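You operate a simulated robot arm through the tools that you are given. There is no shell and no other tool.

You run a simulated robot arm. Do the job below in one go: nothing can be reset, and whatever is moved stays where it is left.

TASK
Set the controls near the top of the tea table. At the end: the dispenser latch is turned to free; the cup warmer dial is turned to 75C; the blue tin from the top of the tea table is on the red box; the cup warmer switch is switched on; whatever was shut is shut again. Leave all else as you found it, and nothing knocked over. Set down upright: tin.

Only the result counts: the job must be done as asked and must still hold three seconds after the hand-in. Knocking over, shifting, dropping, spilling or breaking anything else fails it.

THE ROBOT
A 6-joint arm with a two-finger parallel gripper, fixed in place. Base frame: the origin is at the foot of the arm, x ahead of it, y to its left, z up; the work surface is at about z = 0. Lengths are in mm, angles in rad, forces in N, time in s.
With the tool pointing down near the work surface it reaches from about 140 to 580 mm from the base axis. Its first joint turns from -1.152 to 1.152 rad. Payload 2.1 kg.
The TCP is the grasp point between the finger pads, 30 mm short of the fingertips. In the tool frame z runs along the fingers and y along their closing line. The gripper opens to 94 mm. The fingers are 28 mm wide and 10 mm thick; the gripper's body (50 by 96 mm) begins 55 mm behind the TCP.
Orientation is told as [roll, pitch, yaw] about the base's x, y, z axes, in that order, counted from this pose: with the fingers straight down and closing along the base's y, the tool's x points along the base's -x, its y along +y and its z along -z.

THE INTERFACE
- The arm moves only by the tool apply_moves. Its arguments are lists of equal length, an entry for each row: "travel": the shift along the base's x, y, z in mm, a list of three; "delta_rot": the turn, a rotation vector about the base's x, y, z in rad, a list of three; "grip": the finger opening in mm, from 0 to 94. In form: {"travel": [[x, y, z], ...], "delta_rot": [[ax, ay, az], ...], "grip": [grip, ...]}. A call has 1 to 20 rows; each row shifts and turns the commanded pose from where the row before left it. Each row takes 0.2 s and may step no farther than 50 mm and 0.15 rad from the row before; otherwise, or with a gripper value out of range, the whole call is refused. A pose out of reach is approached as far as the arm can. The call stops where the force on the tool passes 40 N (or 10 N more than at its start, if that is more) or the arm is blocked; 0.2 s more then pass. The fingers move at their own pace (about 72 mm/s each) and stop on an object; they squeeze with about 38 N. The grip force told is the motor's: it shows also when the fingers shut on nothing. Time passes only in rows, and 0.2 s behind the last, so rows that do not move let the fingers close. The reply holds the time, the measured pose of the TCP, the force on the tool along the base axes, the opening and the grip force, in the units named above and with some noise, with the torque about the TCP (base axes, N m) and any sound that the robot's microphone picked up, and new pictures: "views" is both (left out), scene, wrist or none.
- Cameras (640 x 400 px; columns grow to the right, rows downward): "scene" is fixed at [57.6, -367, 493.1]; the picture's right is [0.79, -0.62, 0.00], its down [-0.28, -0.36, -0.89] and it looks along [0.55, 0.70, -0.46] (base axes); focal length 230 px, centre (320, 200). "wrist" rides on the gripper at [76, 14, -102] in the tool frame; the picture's right is [-0.18, 0.98, 0.00], its down [-0.75, -0.14, -0.64] and it looks along [-0.63, -0.12, 0.77] (tool axes); focal length 243 px, centre (320, 200). There is no depth. A picture from a camera that has moved, and an enlarged one, comes with that camera's place and axes in the base frame and with its lens.
- close_up(camera, box): a new picture of the part [left, top, right, bottom] of that camera's present view, enlarged. No time passes.
- close_job(): hands the job in; it is judged then, once.

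Places have to be worked out from the pictures, the camera data and where the tool is seen. Open the gripper and draw the arm clear of the work before you hand the job in, unless the task says otherwise.

The tools are called after "Request:" as a command line: name --argument value ..., lists and objects as JSON in quotes. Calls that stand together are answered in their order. apply_moves: Moves the arm, as the interface text tells. Its arguments: {"type":"object","properties":{"travel":{"type":"array"},"delta_rot":{"type":"array"},"grip":{"type":"array"},"views":{"type":"string","enum":["both","scene","wrist","none"]}},"required":["travel","delta_rot","grip"]} The other tools are called the same way: close_up (camera, box) takes an enlarged picture of a part of a camera's view; close_job () hands the job in.

At the start:

```text
clock: 0.0
eef_pos: [260.3, -266.8, 386.1]
ee_rot: [-0.001, 0.0, 0.001]
ft_force: [0.7, 0.4, -0.8]
moment: [0.02, 0.02, 0.0]
grip_width: 93.9
grasp_force: 0.1
```

scene: 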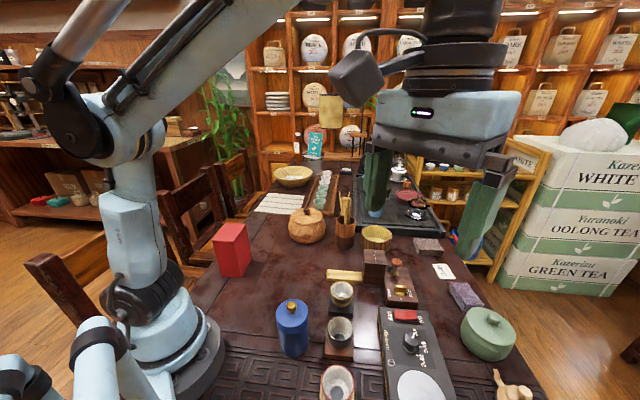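
wrist: 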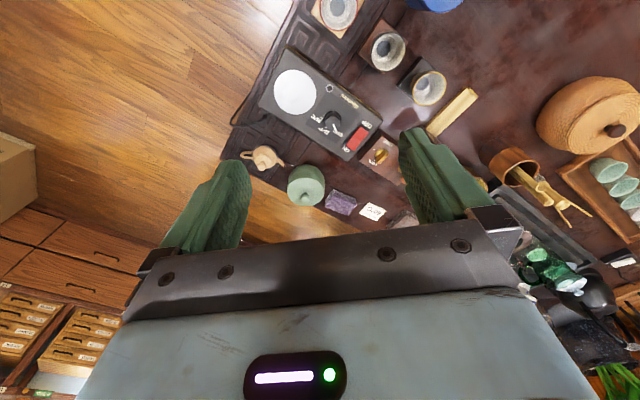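

I'll start by looking closer at the controls, the blue tin and the red box in both views.

Request:
close_up --camera "scene" --box '[340, 230, 500, 400]'

Request:
close_up --camera "scene" --box '[200, 200, 360, 370]'

Request:
close_up --camera "wrist" --box '[230, 40, 430, 220]'

Request:
close_up --camera "scene" --box '[240, 120, 460, 250]'

```text
2.35 times, centred on (420, 315) of scene
camera zoom: at [57.6, -367.0, 493.1], right [0.79, -0.62, 0.0], down [-0.28, -0.36, -0.89], along [0.55, 0.7, -0.46], focal length 540 px, centre (85, -71)
```

zoom: 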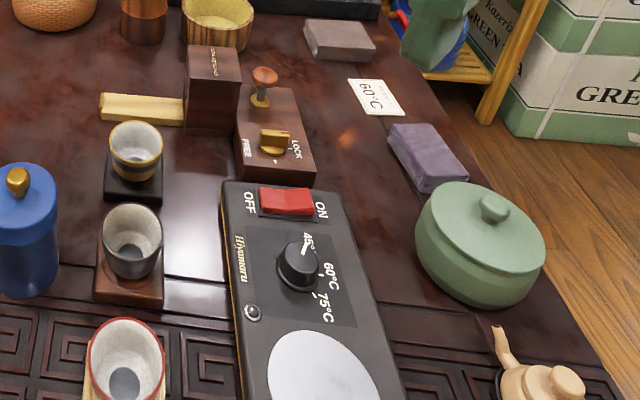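

```text
2.35 times, centred on (280, 285) of scene
camera zoom: at [57.6, -367.0, 493.1], right [0.79, -0.62, 0.0], down [-0.28, -0.36, -0.89], along [0.55, 0.7, -0.46], focal length 540 px, centre (414, 0)
```

zoom: 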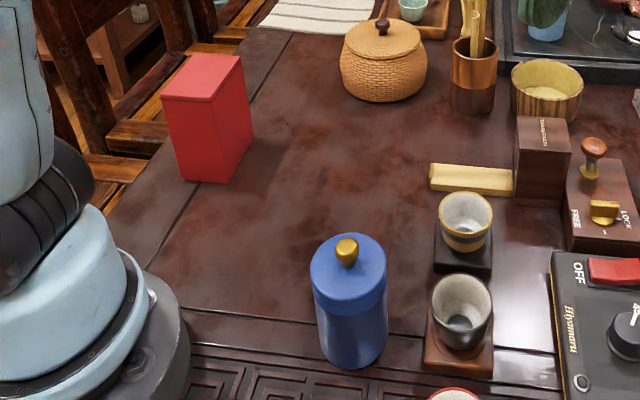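

```text
2.22 times, centred on (330, 130) of wrist
camera zoom: at [184.4, -253.1, 487.8], right [0.18, 0.98, 0.0], down [0.75, -0.14, 0.64], along [0.63, -0.12, -0.77], focal length 539 px, centre (298, 356)
```

zoom: 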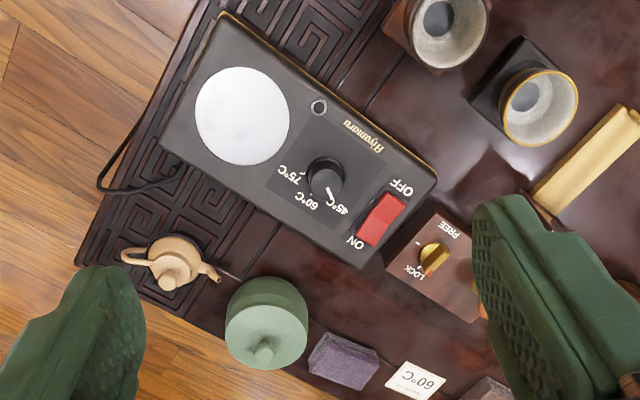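

```text
2.91 times, centred on (350, 185) of scene
camera zoom: at [57.6, -367.0, 493.1], right [0.79, -0.62, 0.0], down [-0.28, -0.36, -0.89], along [0.55, 0.7, -0.46], focal length 668 px, centre (233, 244)
```

zoom: 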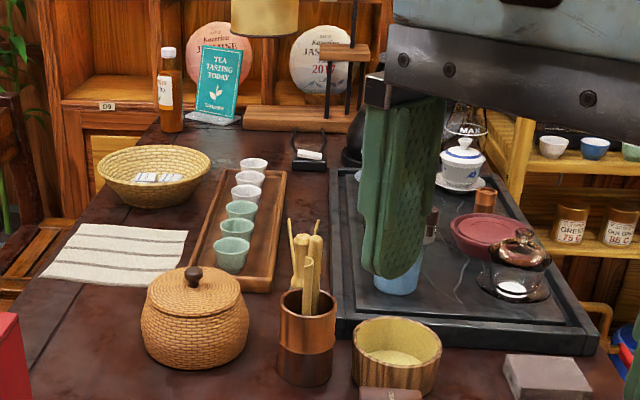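

The warmer, with its dial near (366,-263) and switch near (415,-220), and the latch near (458,-176) agree in both views. The tin is near (205,-93) and the red box near (186,203). I'll lower the arm a bit to see the controls more closely.

Request:
apply_moves --travel '[[15, 8, -40], [15, 8, -40], [15, 8, -40], [15, 8, -30]]' --delta_rot '[[0, 0, 0], [0, 0, 0], [0, 0, 0], [0, 0, 0]]' --grip '[94, 94, 94, 94]' --views "both"

```text
clock: 1.0
eef_pos: [322.3, -237.1, 234.3]
ee_rot: [-0.001, 0.0, 0.0]
ft_force: [0.1, 0.3, -0.3]
moment: [0.01, -0.02, 0.01]
grip_width: 94.0
grasp_force: 0.0
camera wrist: at [245.3, -222.1, 337.3], right [0.18, 0.98, 0.0], down [0.75, -0.14, 0.64], along [0.63, -0.12, -0.77], focal length 243 px, centre (320, 200)
```

scene: 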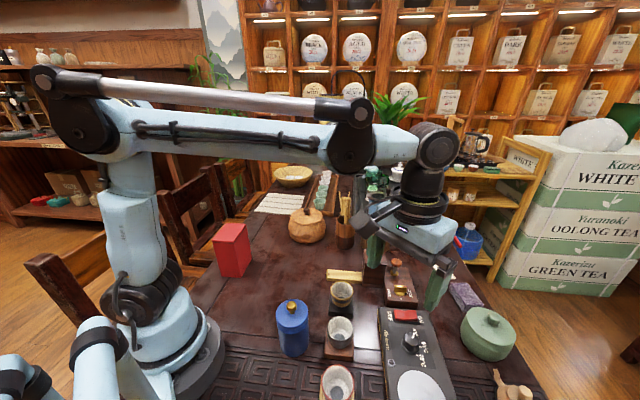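
wrist: 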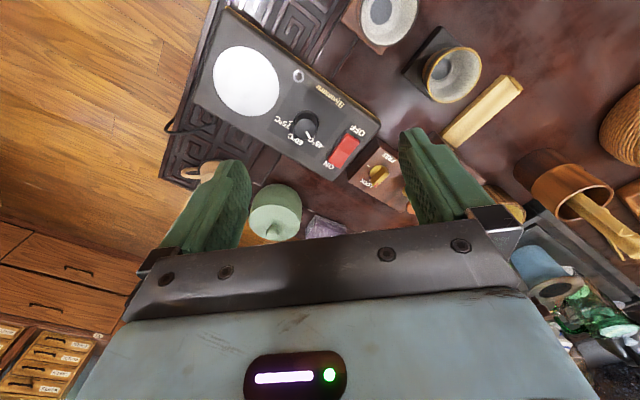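

Request:
close_up --camera "wrist" --box '[250, 80, 410, 180]'

Request:
close_up --camera "scene" --box '[370, 250, 450, 300]'

Request:
close_up --camera "scene" --box '[375, 300, 455, 350]'

```text
4.00 times, centred on (330, 130) of wrist
camera zoom: at [245.3, -222.1, 337.3], right [0.18, 0.98, 0.0], down [0.75, -0.14, 0.64], along [0.63, -0.12, -0.77], focal length 970 px, centre (280, 480)
```

zoom: 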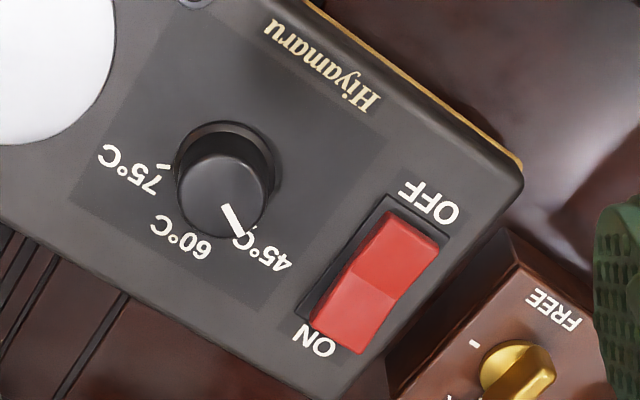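

```text
8.00 times, centred on (410, 275) of scene
camera zoom: at [57.6, -367.0, 493.1], right [0.79, -0.62, 0.0], down [-0.28, -0.36, -0.89], along [0.55, 0.7, -0.46], focal length 1836 px, centre (-400, -400)
```

zoom: 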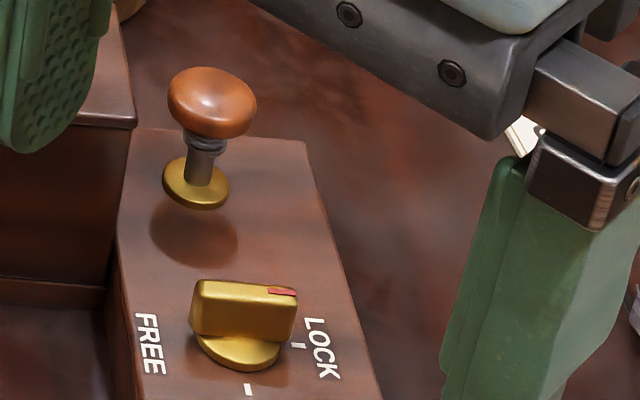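

```text
8.00 times, centred on (415, 325) of scene
camera zoom: at [57.6, -367.0, 493.1], right [0.79, -0.62, 0.0], down [-0.28, -0.36, -0.89], along [0.55, 0.7, -0.46], focal length 1836 px, centre (-440, -800)
```

zoom: 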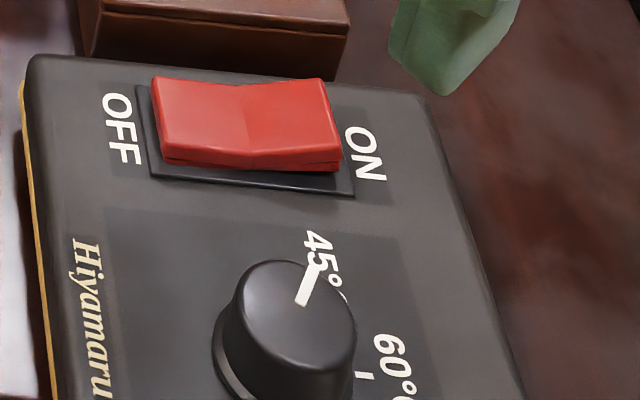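

The latch's red mark points to LOCK, the dial reads 45°C and the rocker is pressed on its OFF side. I'll move over the latch to see its tick marks.

Request:
apply_moves --travel '[[35, 28, -10], [35, 28, -10], [30, 21, -15]]' --delta_rot '[[0, 0, 0], [0, 0, 0], [0, 0, 0]]' --grip '[94, 94, 94]' --views "both"

Request:
close_up --camera "wrist" --box '[240, 50, 400, 150]'

```text
clock: 1.8
eef_pos: [422.2, -156.9, 202.4]
ee_rot: [0.0, -0.001, -0.001]
ft_force: [0.2, -0.5, -0.5]
moment: [-0.03, 0.01, -0.02]
grip_width: 94.1
grasp_force: 0.1
camera wrist: at [343.9, -143.1, 304.1], right [0.18, 0.98, 0.0], down [0.75, -0.14, 0.64], along [0.63, -0.12, -0.77], focal length 243 px, centre (320, 200)
```

scene: 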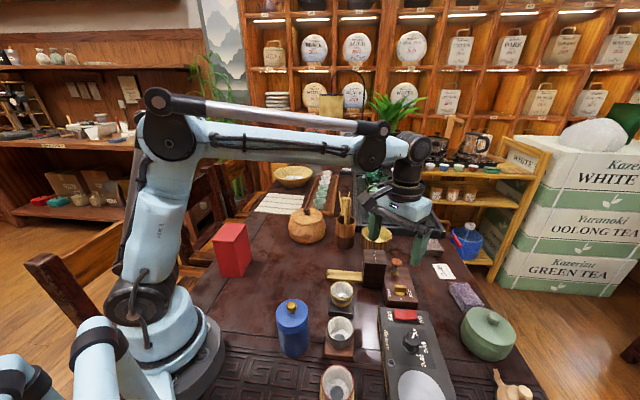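
wrist: 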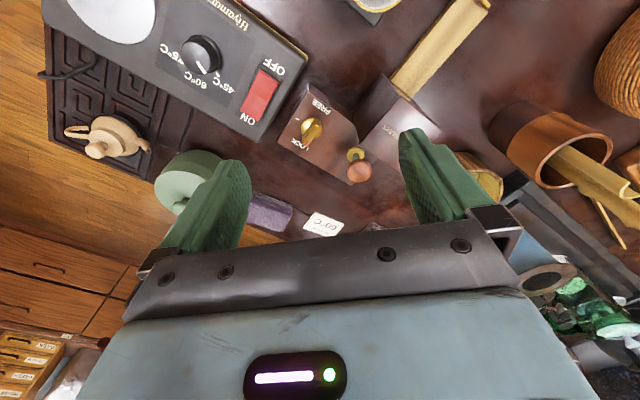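

```text
4.00 times, centred on (320, 100) of wrist
camera zoom: at [343.9, -143.1, 304.1], right [0.18, 0.98, 0.0], down [0.75, -0.14, 0.64], along [0.63, -0.12, -0.77], focal length 970 px, centre (320, 600)
```

zoom: 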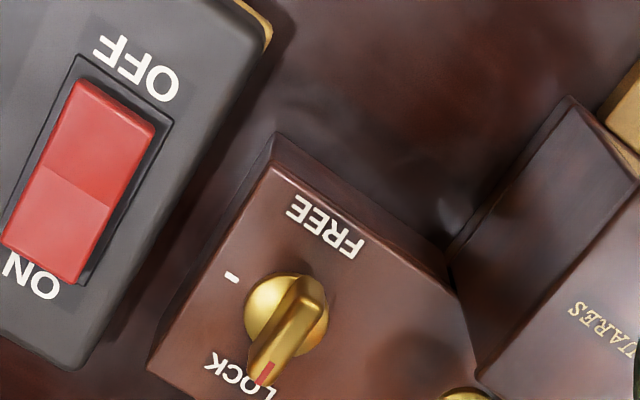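

The bar's red mark points to LOCK, and I can see a second tick on the warmer side. I'll zoom in to find the tick that belongs to FREE.

Request:
close_up --camera "wrist" --box '[280, 85, 344, 155]'

Request:
close_up --camera "scene" --box '[380, 255, 425, 310]'

```text
5.71 times, centred on (312, 120) of wrist
camera zoom: at [343.9, -143.1, 304.1], right [0.18, 0.98, 0.0], down [0.75, -0.14, 0.64], along [0.63, -0.12, -0.77], focal length 1386 px, centre (366, 657)
```

zoom: 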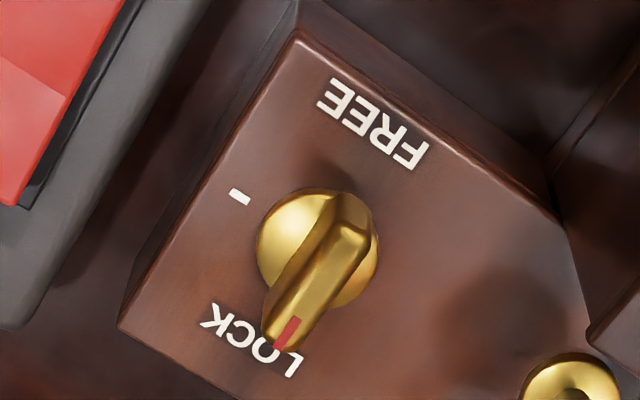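

```text
7.27 times, centred on (402, 282) of scene
camera zoom: at [57.6, -367.0, 493.1], right [0.79, -0.62, 0.0], down [-0.28, -0.36, -0.89], along [0.55, 0.7, -0.46], focal length 1669 px, centre (-280, -400)
```

zoom: 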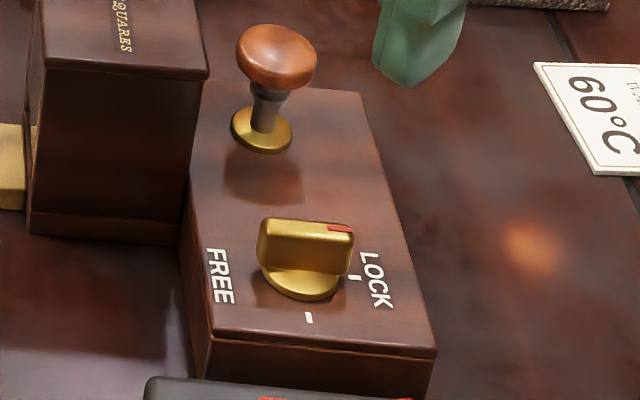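

The latch box top is at about z=32 and the knob centre is near (457,-176), with the bar reaching z≈53. Its ticks lie along LOCK and 90° clockwise from it. I'll hover over the knob with the closing line across the bar (yaw ≈ -0.77) and a moderate opening.

Request:
apply_moves --travel '[[6.1, -3, -14], [6.1, -3, -14], [6.1, -3, -14], [6.1, -3, -14], [6.1, -3, -14], [6.2, -3.2, -14]]' --delta_rot '[[0, 0, -0.13], [0, 0, -0.13], [0, 0, -0.13], [0, 0, -0.13], [0, 0, -0.13], [0, 0, -0.12]]' --grip '[60, 50, 40, 40, 40, 40]' --views "both"

Request:
close_up --camera "wrist" --box '[220, 60, 420, 220]'

Request:
close_up --camera "scene" --box '[360, 220, 450, 310]'

```text
clock: 3.2
eef_pos: [458.2, -175.9, 116.3]
ee_rot: [-0.001, -0.001, -0.773]
ft_force: [0.2, 0.5, -0.6]
moment: [0.0, 0.02, -0.04]
grip_width: 39.9
grasp_force: 0.1
camera wrist: at [412.8, -112.4, 219.5], right [0.82, 0.58, 0.0], down [0.44, -0.63, 0.64], along [0.37, -0.53, -0.77], focal length 243 px, centre (320, 200)
```

scene: 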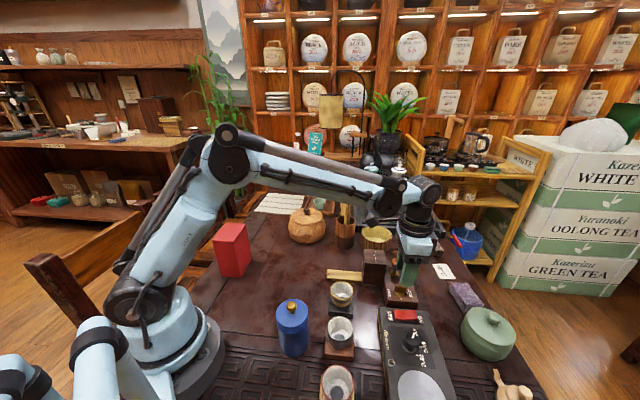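
wrist: 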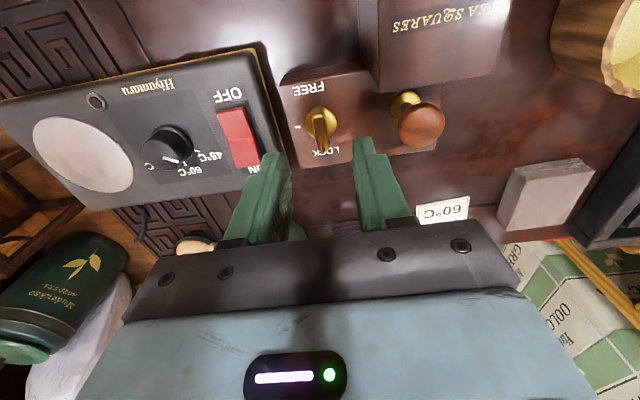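

```text
2.50 times, centred on (320, 140) of wrist
camera zoom: at [412.8, -112.4, 219.5], right [0.82, 0.58, 0.0], down [0.44, -0.63, 0.64], along [0.37, -0.53, -0.77], focal length 606 px, centre (320, 350)
```

zoom: 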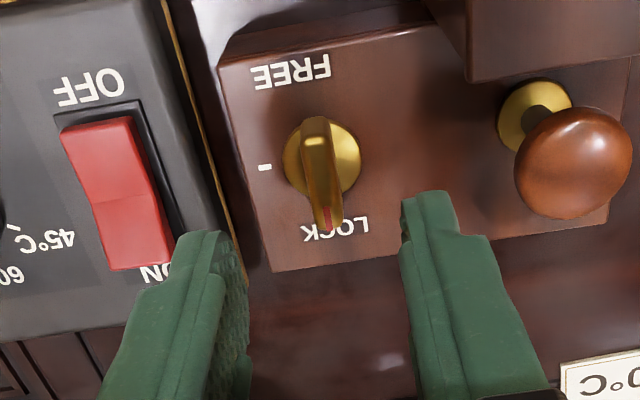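

```text
4.44 times, centred on (405, 265) of scene
camera zoom: at [57.6, -367.0, 493.1], right [0.79, -0.62, 0.0], down [-0.28, -0.36, -0.89], along [0.55, 0.7, -0.46], focal length 1020 px, centre (-58, -89)
```

zoom: 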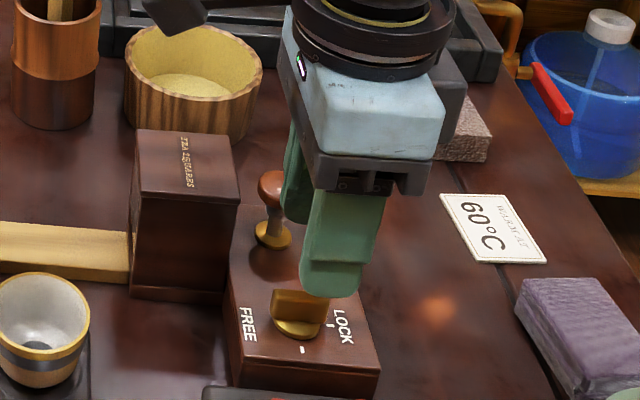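

The knob centre is confirmed near (457,-175.5) and midway between the fingers. I'll descend so the fingertips straddle the bar at about z≈38, then look again before closing.

Request:
apply_moves --travel '[[0, 0, -15], [0, 0, -15], [0, 0, -12], [0, 0, -7]]' --delta_rot '[[0, 0, 0], [0, 0, 0], [0, 0, 0], [0, 0, 0]]' --grip '[32, 32, 32, 32]' --views "both"

Request:
close_up --camera "wrist" --box '[220, 60, 420, 220]'

Request:
close_up --camera "scene" --box '[370, 240, 440, 310]'

```text
clock: 4.2
eef_pos: [458.7, -176.8, 67.8]
ee_rot: [0.0, 0.001, -0.769]
ft_force: [0.8, 1.3, -0.9]
moment: [-0.03, 0.0, -0.01]
grip_width: 32.1
grasp_force: 0.2
camera wrist: at [412.7, -113.0, 170.1], right [0.82, 0.58, 0.0], down [0.44, -0.63, 0.64], along [0.37, -0.52, -0.77], focal length 243 px, centre (320, 200)
```

scene: 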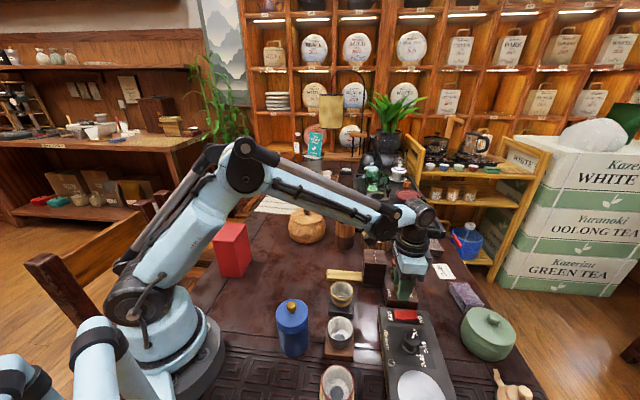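
wrist: 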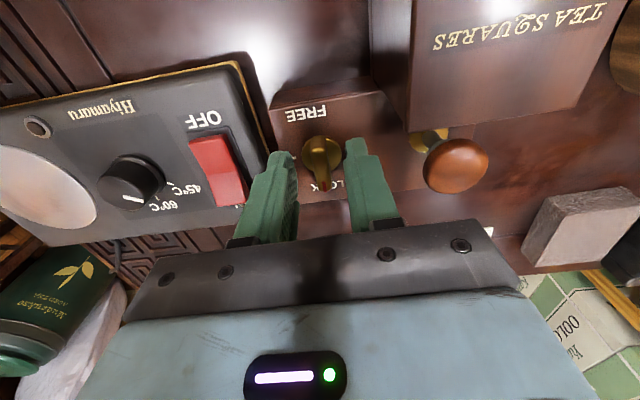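

```text
2.50 times, centred on (320, 140) of wrist
camera zoom: at [412.7, -113.0, 170.1], right [0.82, 0.58, 0.0], down [0.44, -0.63, 0.64], along [0.37, -0.52, -0.77], focal length 606 px, centre (320, 350)
```

zoom: 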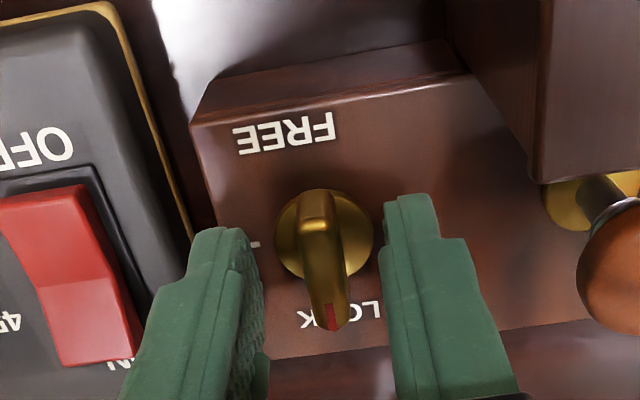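

```text
5.71 times, centred on (405, 275) of scene
camera zoom: at [57.6, -367.0, 493.1], right [0.79, -0.62, 0.0], down [-0.28, -0.36, -0.89], along [0.55, 0.7, -0.46], focal length 1312 px, centre (-166, -229)
```

zoom: 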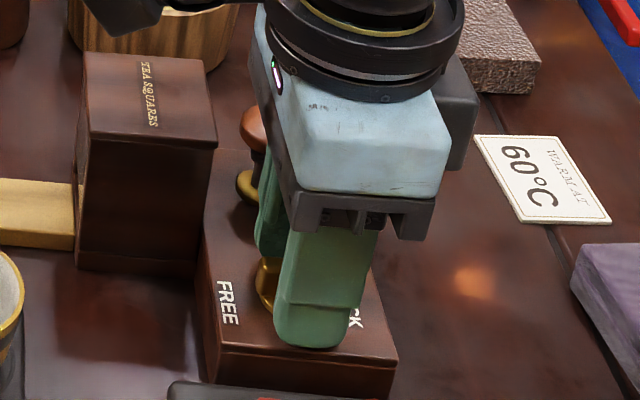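

The fingers straddle the bar evenly. I'll close on it and check the side force.

Request:
apply_moves --travel '[[0, 0, 0], [0, 0, 0], [0, 0, 0]]' --delta_rot '[[0, 0, 0], [0, 0, 0], [0, 0, 0]]' --grip '[14, 6, 2]' --views "wrist"

```text
clock: 5.0
eef_pos: [458.6, -175.6, 68.6]
ee_rot: [0.002, 0.0, -0.769]
ft_force: [9.3, 8.7, -5.1]
moment: [-0.24, -0.34, -0.73]
grip_width: 8.8
grasp_force: 43.0
camera wrist: at [413.3, -112.2, 170.1], right [0.82, 0.58, 0.0], down [0.44, -0.63, 0.64], along [0.37, -0.52, -0.77], focal length 243 px, centre (320, 200)
```

wrist: 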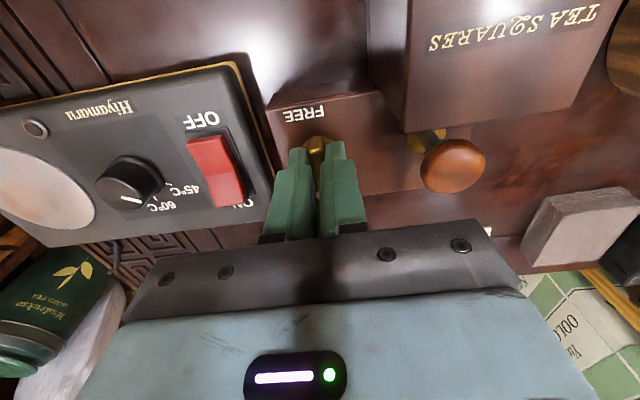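

The bar is gripped at 8.8 mm with a small side force toward +e1, so I'll shift about 1 mm that way. Then I'll turn clockwise in small steps, watching force and sound.

Request:
apply_moves --travel '[[0.7, 0.7, 0], [0, 0, 0], [0, 0, 0], [0, 0, 0]]' --delta_rot '[[0, 0, 0], [0, 0, -0.1], [0, 0, -0.1], [0, 0, -0.1]]' --grip '[2, 2, 2, 2]' --views "none"

```text
clock: 6.0
eef_pos: [459.2, -174.9, 68.7]
ee_rot: [0.0, 0.001, -1.073]
ft_force: [8.0, 8.1, -0.5]
moment: [0.27, 0.09, -0.02]
grip_width: 8.7
grasp_force: 42.8
```

The latch turns with little torque. I'll shift slightly again to relieve the side force and continue.

Request:
apply_moves --travel '[[0.6, 0.6, 0], [0, 0, 0], [0, 0, 0], [0, 0, 0], [0, 0, 0]]' --delta_rot '[[0, 0, -0.1], [0, 0, -0.1], [0, 0, -0.1], [0, 0, -0.1], [0, 0, -0.1]]' --grip '[2, 2, 2, 2, 2]' --views "wrist"

```text
clock: 7.2
eef_pos: [458.3, -176.1, 67.9]
ee_rot: [-0.005, 0.0, -1.574]
ft_force: [-20.5, 1.5, 7.1]
moment: [1.11, 0.02, 0.05]
grip_width: 8.7
grasp_force: 42.3
camera wrist: at [472.3, -99.8, 170.1], right [0.98, -0.19, 0.0], down [-0.14, -0.75, 0.64], along [-0.12, -0.63, -0.77], focal length 243 px, centre (320, 200)
```

wrist: 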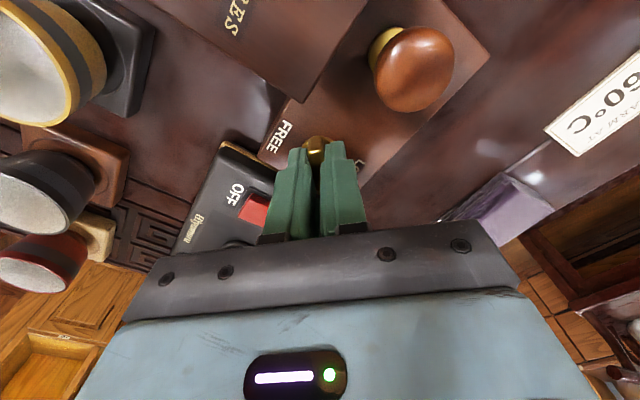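

The side force is now -20 N along x, which puts the knob centre near (456.7,-174). I'll recentre there and continue turning.

Request:
apply_moves --travel '[[-0.8, 0.4, 0], [-0.8, 0.3, 0], [0, 0, 0], [0, 0, 0]]' --delta_rot '[[0, 0, -0.1], [0, 0, -0.1], [0, 0, -0.1], [0, 0, -0.1]]' --grip '[2, 2, 2, 2]' --views "none"

```text
clock: 8.2
eef_pos: [456.5, -176.0, 68.2]
ee_rot: [0.0, -0.001, -1.973]
ft_force: [-12.3, -9.9, 27.9]
moment: [0.08, 0.21, 0.01]
grip_width: 8.4
grasp_force: 42.5
```

The vertical force has risen to 28 N, so I'll relieve it by rising 1 mm and look before continuing.

Request:
apply_moves --travel '[[-0.4, -0.4, 1], [0, 0, 0]]' --delta_rot '[[0, 0, 0], [0, 0, 0]]' --grip '[2, 2]' --views "both"

Request:
close_up --camera "scene" --box '[370, 230, 450, 310]'

Request:
close_up --camera "wrist" --box '[220, 60, 420, 220]'

```text
clock: 8.8
eef_pos: [457.7, -176.0, 68.6]
ee_rot: [-0.003, -0.001, -1.972]
ft_force: [-12.5, -4.1, 2.9]
moment: [-1.25, 0.65, 0.01]
grip_width: 8.9
grasp_force: 42.8
camera wrist: at [499.5, -110.8, 169.9], right [0.83, -0.55, 0.0], down [-0.42, -0.64, 0.64], along [-0.36, -0.54, -0.77], focal length 243 px, centre (320, 200)
```

scene: 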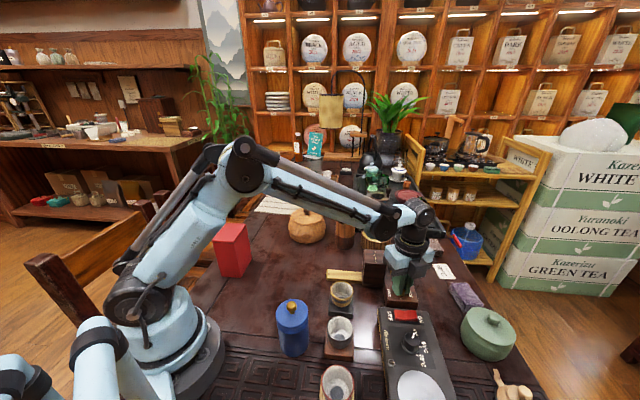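
wrist: 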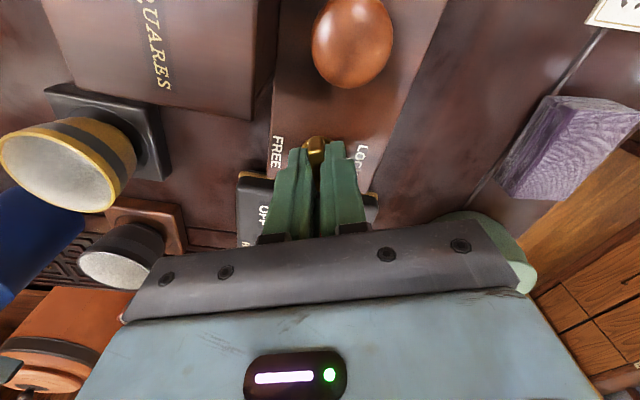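

```text
5.00 times, centred on (410, 270) of scene
camera zoom: at [57.6, -367.0, 493.1], right [0.79, -0.62, 0.0], down [-0.28, -0.36, -0.89], along [0.55, 0.7, -0.46], focal length 1148 px, centre (-130, -150)
```

zoom: 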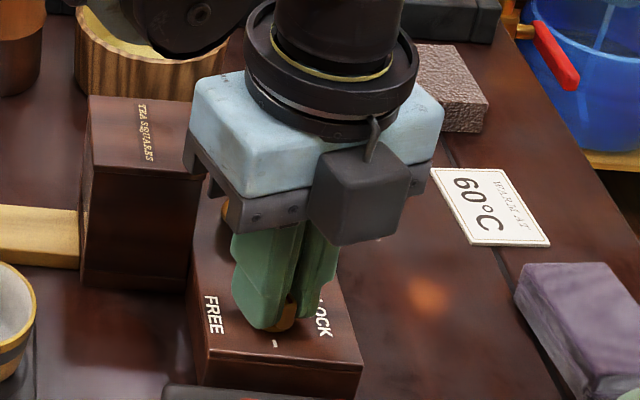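

```text
2.50 times, centred on (320, 140) of wrist
camera zoom: at [499.5, -110.8, 169.9], right [0.83, -0.55, 0.0], down [-0.42, -0.64, 0.64], along [-0.36, -0.54, -0.77], focal length 606 px, centre (320, 350)
```

zoom: 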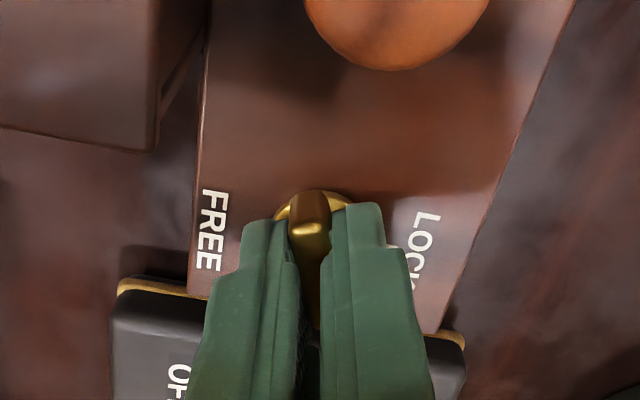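

The bar is following the fingers and the vertical force is relieved. I'll continue clockwise.

Request:
apply_moves --travel '[[-0.6, 0, 0], [0, 0, 0], [0, 0, 0]]' --delta_rot '[[0, 0, -0.08], [0, 0, -0.08], [0, 0, -0.08]]' --grip '[2, 2, 2]' --views "none"

```text
clock: 9.6
eef_pos: [457.3, -174.9, 67.7]
ee_rot: [0.003, 0.0, -2.209]
ft_force: [-1.6, -5.3, -18.8]
moment: [-0.89, 0.71, 0.01]
grip_width: 8.7
grasp_force: 42.9
```

I'll continue the last part to -2.34 while relieving the vertical force.

Request:
apply_moves --travel '[[0, 0, -0.6], [0, 0, 0], [0, 0, 0]]' --delta_rot '[[0, 0, -0.05], [0, 0, -0.05], [0, 0, -0.03]]' --grip '[2, 2, 2]' --views "none"

```text
clock: 10.4
eef_pos: [457.3, -175.2, 67.0]
ee_rot: [0.001, -0.001, -2.343]
ft_force: [-3.5, -8.0, -19.9]
moment: [0.33, -0.36, -0.01]
grip_width: 8.6
grasp_force: 42.0
```

The latch is now 90° from LOCK with no torque yet. I'll feel gently for a stop beyond it.

Request:
apply_moves --travel '[[0, 0, -0.5], [0, 0, 0]]' --delta_rot '[[0, 0, -0.04], [0, 0, -0.04]]' --grip '[2, 2]' --views "wrist"

Request:
close_up --camera "wrist" --box '[220, 60, 420, 220]'

```text
clock: 11.0
eef_pos: [457.2, -174.4, 68.7]
ee_rot: [0.002, 0.001, -2.418]
ft_force: [-2.7, -7.8, 14.5]
moment: [-0.08, -0.02, 1.33]
grip_width: 9.8
grasp_force: 43.6
camera wrist: at [522.8, -135.3, 170.1], right [0.51, -0.86, 0.0], down [-0.66, -0.39, 0.64], along [-0.55, -0.33, -0.77], focal length 243 px, centre (320, 200)
```

wrist: 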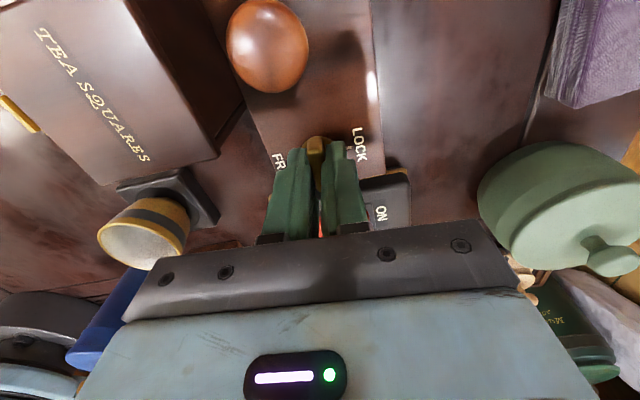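

```text
2.50 times, centred on (320, 140) of wrist
camera zoom: at [522.8, -135.3, 170.1], right [0.51, -0.86, 0.0], down [-0.66, -0.39, 0.64], along [-0.55, -0.33, -0.77], focal length 606 px, centre (320, 350)
```

zoom: 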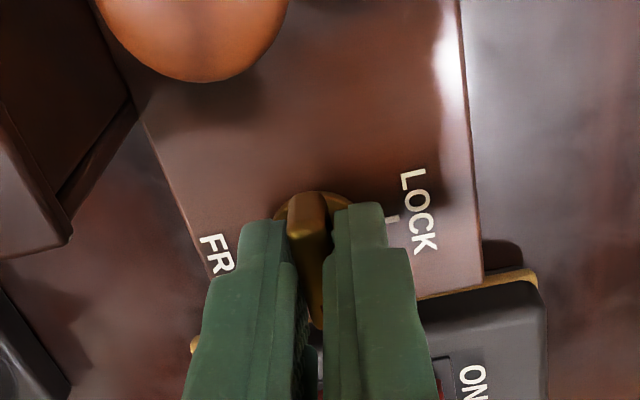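

Torque rose to 1.33 N·m and the fingers were pried open slightly, so the latch is at its stop, 90° from LOCK. I'll ease off the over-rotation, open, and rise to check.

Request:
apply_moves --travel '[[0, 0, 0], [0, 0, 0], [0, 0, 0], [0, 0, 15], [0, 0, 35], [0, 0, 40]]' --delta_rot '[[0, 0, 0.05], [0, 0, 0], [0, 0, 0], [0, 0, 0], [0, 0, 0], [0, 0, 0]]' --grip '[2, 15, 30, 30, 30, 40]' --views "both"

Request:
close_up --camera "wrist" --box '[220, 60, 420, 220]'

Request:
close_up --camera "scene" --box '[370, 240, 450, 320]'

```text
clock: 12.4
eef_pos: [458.3, -175.2, 157.3]
ee_rot: [0.0, 0.001, -2.371]
ft_force: [-0.2, 0.0, 0.5]
moment: [-0.01, -0.03, -0.04]
grip_width: 40.1
grasp_force: 0.0
camera wrist: at [522.3, -133.1, 259.9], right [0.55, -0.83, 0.0], down [-0.64, -0.42, 0.64], along [-0.53, -0.36, -0.77], focal length 243 px, centre (320, 200)
```

scene: 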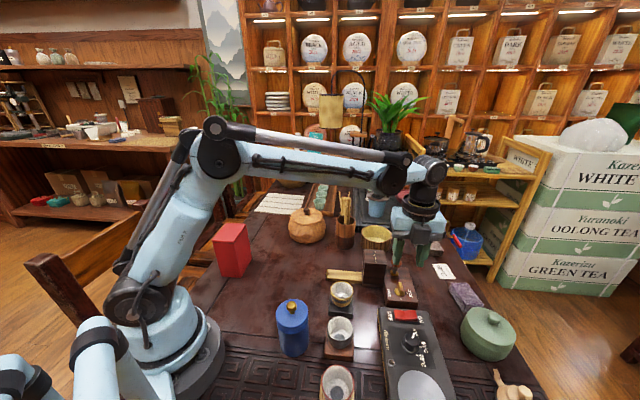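
wrist: 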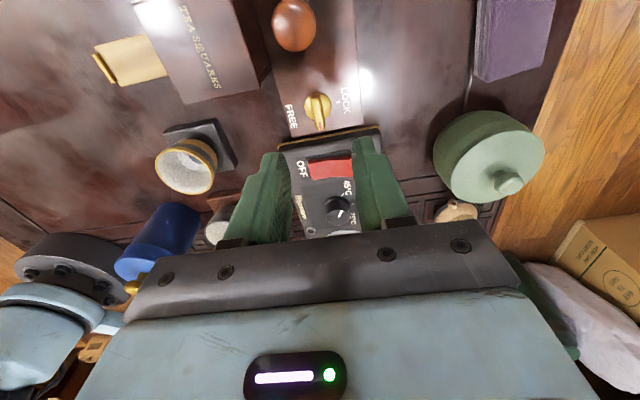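

```text
2.50 times, centred on (320, 140) of wrist
camera zoom: at [522.3, -133.1, 259.9], right [0.55, -0.83, 0.0], down [-0.64, -0.42, 0.64], along [-0.53, -0.36, -0.77], focal length 606 px, centre (320, 350)
```

zoom: 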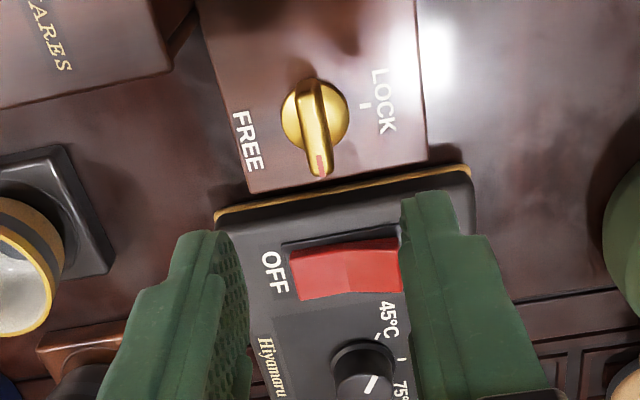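

```text
5.00 times, centred on (410, 280) of scene
camera zoom: at [57.6, -367.0, 493.1], right [0.79, -0.62, 0.0], down [-0.28, -0.36, -0.89], along [0.55, 0.7, -0.46], focal length 1148 px, centre (-130, -200)
```

zoom: 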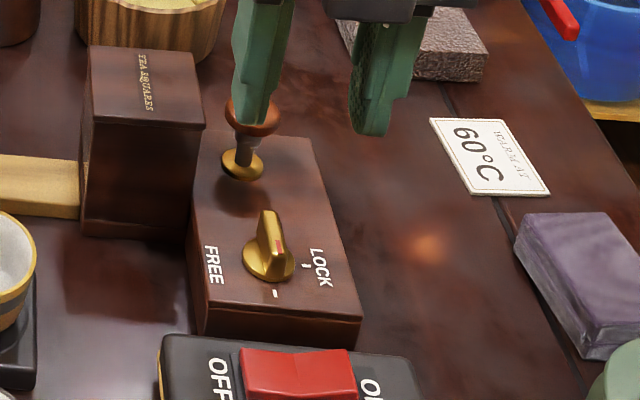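

The latch bar now points at the second tick, with the stop reached. Next is the dial: I'll unwind the yaw to about 0 while moving above the dial near (366,-263).

Request:
apply_moves --travel '[[-5.6, -5.6, 0], [-5.6, -5.6, 0], [-5.6, -5.6, 0], [-5.6, -5.6, 0], [-5.6, -5.6, 0], [-5.6, -5.6, 0], [-5.6, -5.6, 0], [-5.6, -5.6, 0], [-5.6, -5.6, -4], [-5.6, -5.6, -4], [-5.6, -5.6, -4], [-5.6, -5.6, -4], [-5.6, -5.6, -4], [-5.6, -5.6, -4], [-5.6, -5.6, -4], [-5.6, -5.0, -4]]' --delta_rot '[[0, 0, 0.148], [0, 0, 0.148], [0, 0, 0.148], [0, 0, 0.148], [0, 0, 0.148], [0, 0, 0.148], [0, 0, 0.148], [0, 0, 0.148], [0, 0, 0.148], [0, 0, 0.148], [0, 0, 0.148], [0, 0, 0.148], [0, 0, 0.148], [0, 0, 0.148], [0, 0, 0.148], [0, 0, 0.148]]' --grip '[50, 50, 50, 50, 50, 50, 50, 50, 50, 50, 50, 50, 50, 50, 50, 50]' --views "both"

Request:
close_up --camera "wrist" --box '[220, 60, 420, 220]'

Request:
close_up --camera "scene" --box '[370, 290, 450, 370]'

```text
clock: 15.8
eef_pos: [367.9, -264.3, 125.1]
ee_rot: [0.0, 0.001, -0.002]
ft_force: [0.6, 0.6, -0.6]
moment: [-0.03, 0.0, -0.02]
grip_width: 49.9
grasp_force: 0.1
camera wrist: at [290.5, -250.3, 227.4], right [0.18, 0.98, 0.0], down [0.75, -0.14, 0.64], along [0.63, -0.12, -0.77], focal length 243 px, centre (320, 200)
```

scene: 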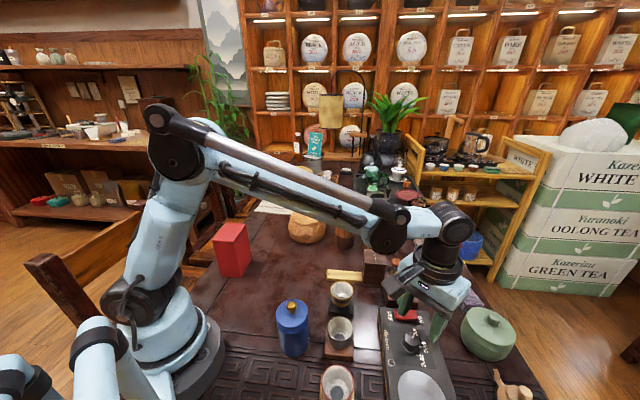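
wrist: 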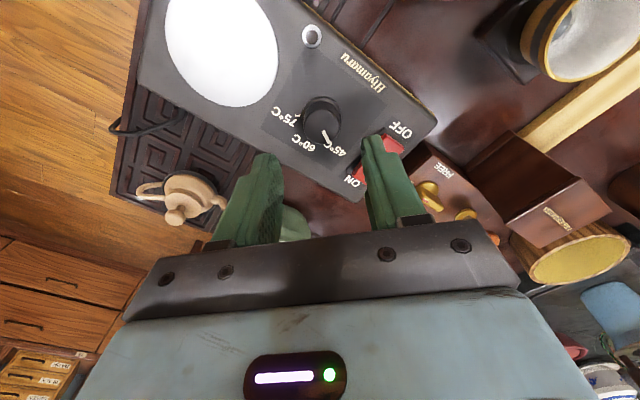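

```text
2.50 times, centred on (320, 140) of wrist
camera zoom: at [290.5, -250.3, 227.4], right [0.18, 0.98, 0.0], down [0.75, -0.14, 0.64], along [0.63, -0.12, -0.77], focal length 606 px, centre (320, 350)
```

zoom: 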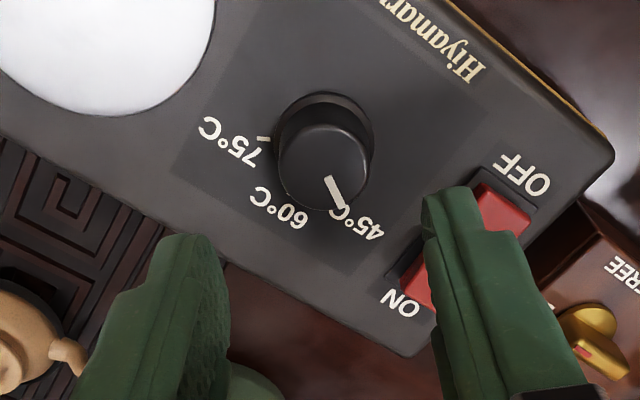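

```text
5.00 times, centred on (410, 330) of scene
camera zoom: at [57.6, -367.0, 493.1], right [0.79, -0.62, 0.0], down [-0.28, -0.36, -0.89], along [0.55, 0.7, -0.46], focal length 1148 px, centre (-130, -450)
```

zoom: 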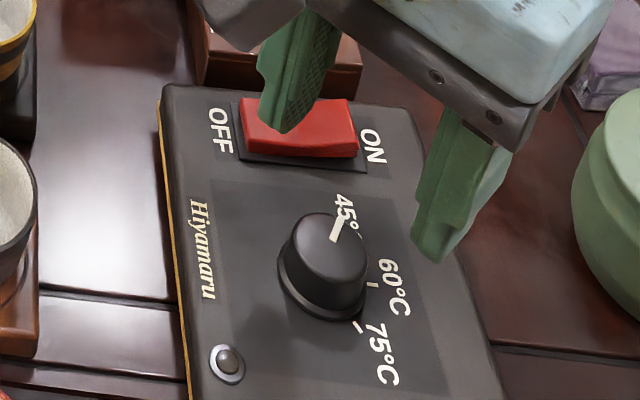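

The dial centre is near (364.5,-263.2), with its top at z≈50 and radius about 14. I'll shift (-2,+1), descend to fingertip z≈36, and close on the dial.

Request:
apply_moves --travel '[[-2, 1, -10], [0, 0, -20], [0, 0, -20], [0, 0, -9], [0, 0, 0], [0, 0, 0], [0, 0, 0]]' --delta_rot '[[0, 0, 0], [0, 0, 0], [0, 0, 0], [0, 0, 0], [0, 0, 0], [0, 0, 0], [0, 0, 0]]' --grip '[50, 50, 50, 50, 36, 26, 22]' --views "both"

Request:
close_up --camera "wrist" --box '[220, 60, 420, 220]'

Request:
close_up --camera "scene" --box '[370, 290, 450, 370]'

```text
clock: 17.4
eef_pos: [364.9, -263.3, 66.3]
ee_rot: [0.001, 0.0, -0.001]
ft_force: [-0.7, 9.5, -4.1]
moment: [-0.19, 0.01, 0.0]
grip_width: 28.4
grasp_force: 45.2
camera wrist: at [288.2, -248.8, 168.5], right [0.18, 0.98, 0.0], down [0.75, -0.14, 0.64], along [0.63, -0.12, -0.77], focal length 243 px, centre (320, 200)
```

scene: 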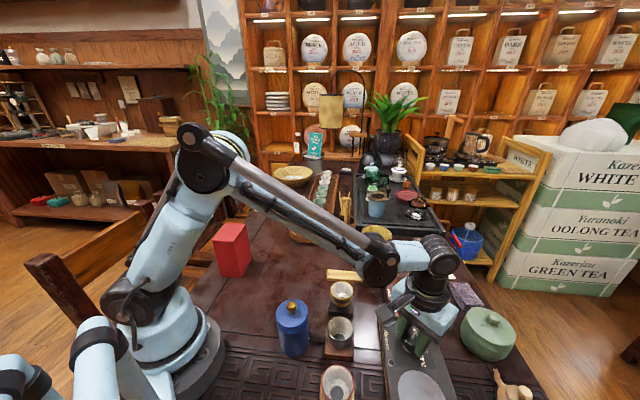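
wrist: 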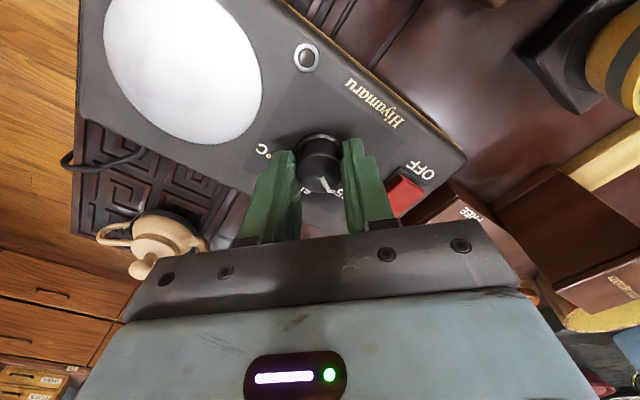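

```text
2.50 times, centred on (320, 140) of wrist
camera zoom: at [288.2, -248.8, 168.5], right [0.18, 0.98, 0.0], down [0.75, -0.14, 0.64], along [0.63, -0.12, -0.77], focal length 606 px, centre (320, 350)
```

zoom: 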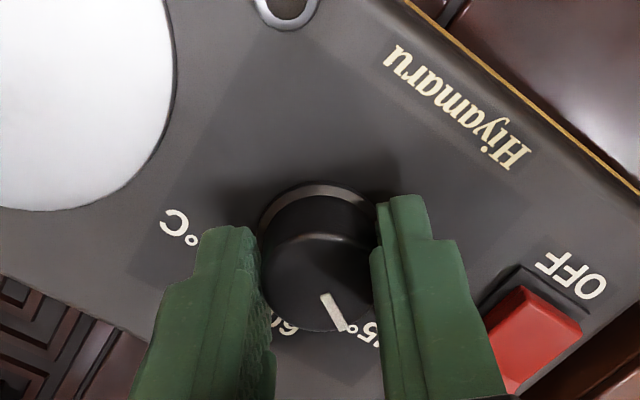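

```text
5.00 times, centred on (410, 330) of scene
camera zoom: at [57.6, -367.0, 493.1], right [0.79, -0.62, 0.0], down [-0.28, -0.36, -0.89], along [0.55, 0.7, -0.46], focal length 1148 px, centre (-130, -450)
```

zoom: 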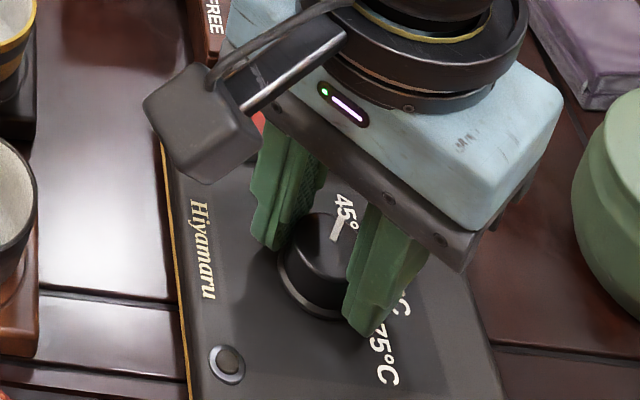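

The dial is gripped at 28.4 mm and well centred. I'll relieve the 9.5 N in y and turn clockwise in steps.

Request:
apply_moves --travel '[[0, 0.7, 0], [0, 0, 0], [0, 0, 0], [0, 0, 0], [0, 0, 0]]' --delta_rot '[[0, 0, 0], [0, 0, -0.1], [0, 0, -0.1], [0, 0, -0.1], [0, 0, -0.1]]' --grip '[18, 18, 18, 18, 18]' --views "wrist"

Request:
close_up --camera "wrist" --box '[220, 60, 420, 220]'

```text
clock: 18.6
eef_pos: [365.4, -262.0, 65.4]
ee_rot: [0.0, -0.001, -0.404]
ft_force: [0.5, 5.6, -18.2]
moment: [0.48, 0.12, 0.03]
grip_width: 28.4
grasp_force: 45.1
camera wrist: at [300.0, -219.5, 168.5], right [0.56, 0.83, 0.0], down [0.64, -0.43, 0.64], along [0.53, -0.36, -0.77], focal length 243 px, centre (320, 200)
```

wrist: 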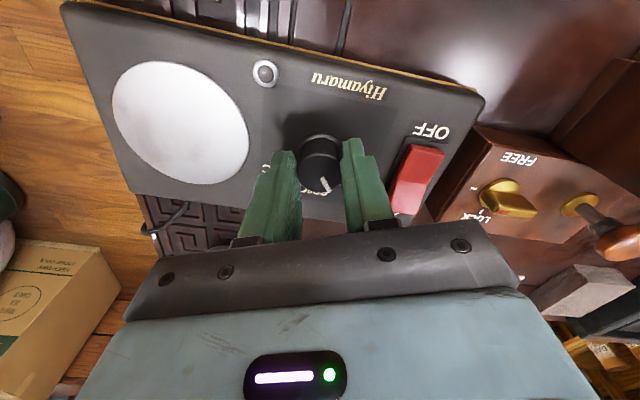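

```text
2.50 times, centred on (320, 140) of wrist
camera zoom: at [300.0, -219.5, 168.5], right [0.56, 0.83, 0.0], down [0.64, -0.43, 0.64], along [0.53, -0.36, -0.77], focal length 606 px, centre (320, 350)
```

zoom: 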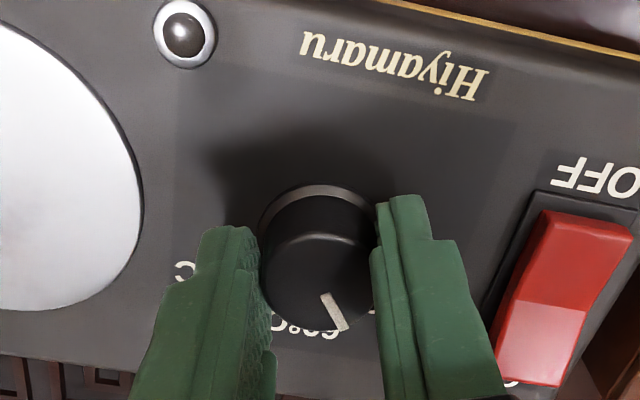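

The pointer turns with the fingers without slipping. I'll keep turning.

Request:
apply_moves --travel '[[0, 0, -0.5], [0, 0, 0], [0, 0, 0], [0, 0, 0], [0, 0, 0]]' --delta_rot '[[0, 0, -0.1], [0, 0, -0.1], [0, 0, -0.1], [0, 0, -0.1], [0, 0, -0.1]]' --grip '[18, 18, 18, 18, 18]' --views "none"

```text
clock: 19.8
eef_pos: [364.9, -262.7, 65.1]
ee_rot: [-0.001, 0.002, -0.902]
ft_force: [0.7, 10.8, 6.7]
moment: [-0.98, -0.55, 0.0]
grip_width: 28.3
grasp_force: 44.9
```

Forces stay small, so I'll continue.

Request:
apply_moves --travel '[[0, 0.5, 0], [0, 0, 0], [0, 0, 0], [0, 0, 0], [0, 0, 0]]' --delta_rot '[[0, 0, -0.1], [0, 0, -0.1], [0, 0, -0.1], [0, 0, -0.1], [0, 0, -0.1]]' --grip '[18, 18, 18, 18, 18]' --views "none"

```text
clock: 21.0
eef_pos: [367.5, -260.8, 66.8]
ee_rot: [0.003, -0.001, -1.402]
ft_force: [15.0, 12.1, 29.3]
moment: [0.25, 0.07, 0.0]
grip_width: 28.8
grasp_force: 45.2
```

The forces are building to (15,12,29) N. I'll relieve them with small shifts and turn more slowly.

Request:
apply_moves --travel '[[0.8, 0.4, 0.8], [0, 0, 0], [0, 0, 0], [0, 0, 0]]' --delta_rot '[[0, 0, 0], [0, 0, -0.1], [0, 0, -0.1], [0, 0, -0.1]]' --grip '[18, 18, 18, 18]' --views "wrist"

Request:
close_up --camera "wrist" --box '[220, 60, 420, 220]'

```text
clock: 22.0
eef_pos: [366.4, -262.2, 65.3]
ee_rot: [0.001, -0.001, -1.704]
ft_force: [19.4, -1.2, -5.4]
moment: [0.65, -0.33, 0.02]
grip_width: 28.5
grasp_force: 44.7
camera wrist: at [389.8, -188.0, 168.4], right [0.95, -0.31, 0.0], down [-0.24, -0.73, 0.64], along [-0.2, -0.61, -0.77], focal length 243 px, centre (320, 200)
```

wrist: 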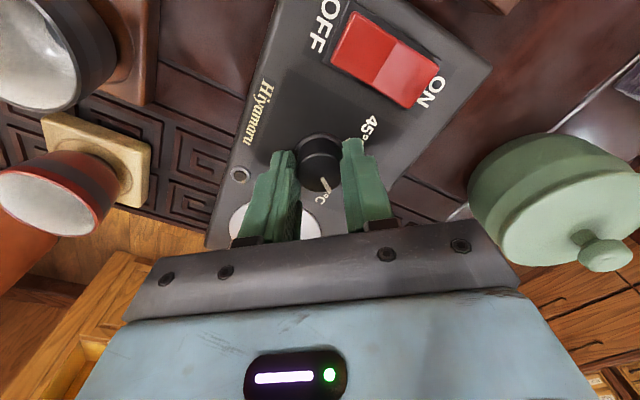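

```text
2.50 times, centred on (320, 140) of wrist
camera zoom: at [389.8, -188.0, 168.4], right [0.95, -0.31, 0.0], down [-0.24, -0.73, 0.64], along [-0.2, -0.61, -0.77], focal length 606 px, centre (320, 350)
```

zoom: 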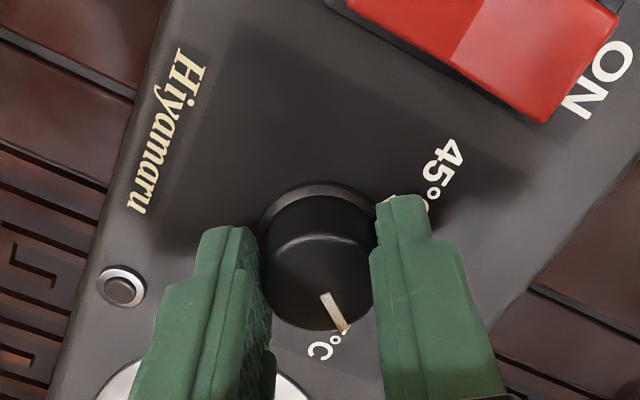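

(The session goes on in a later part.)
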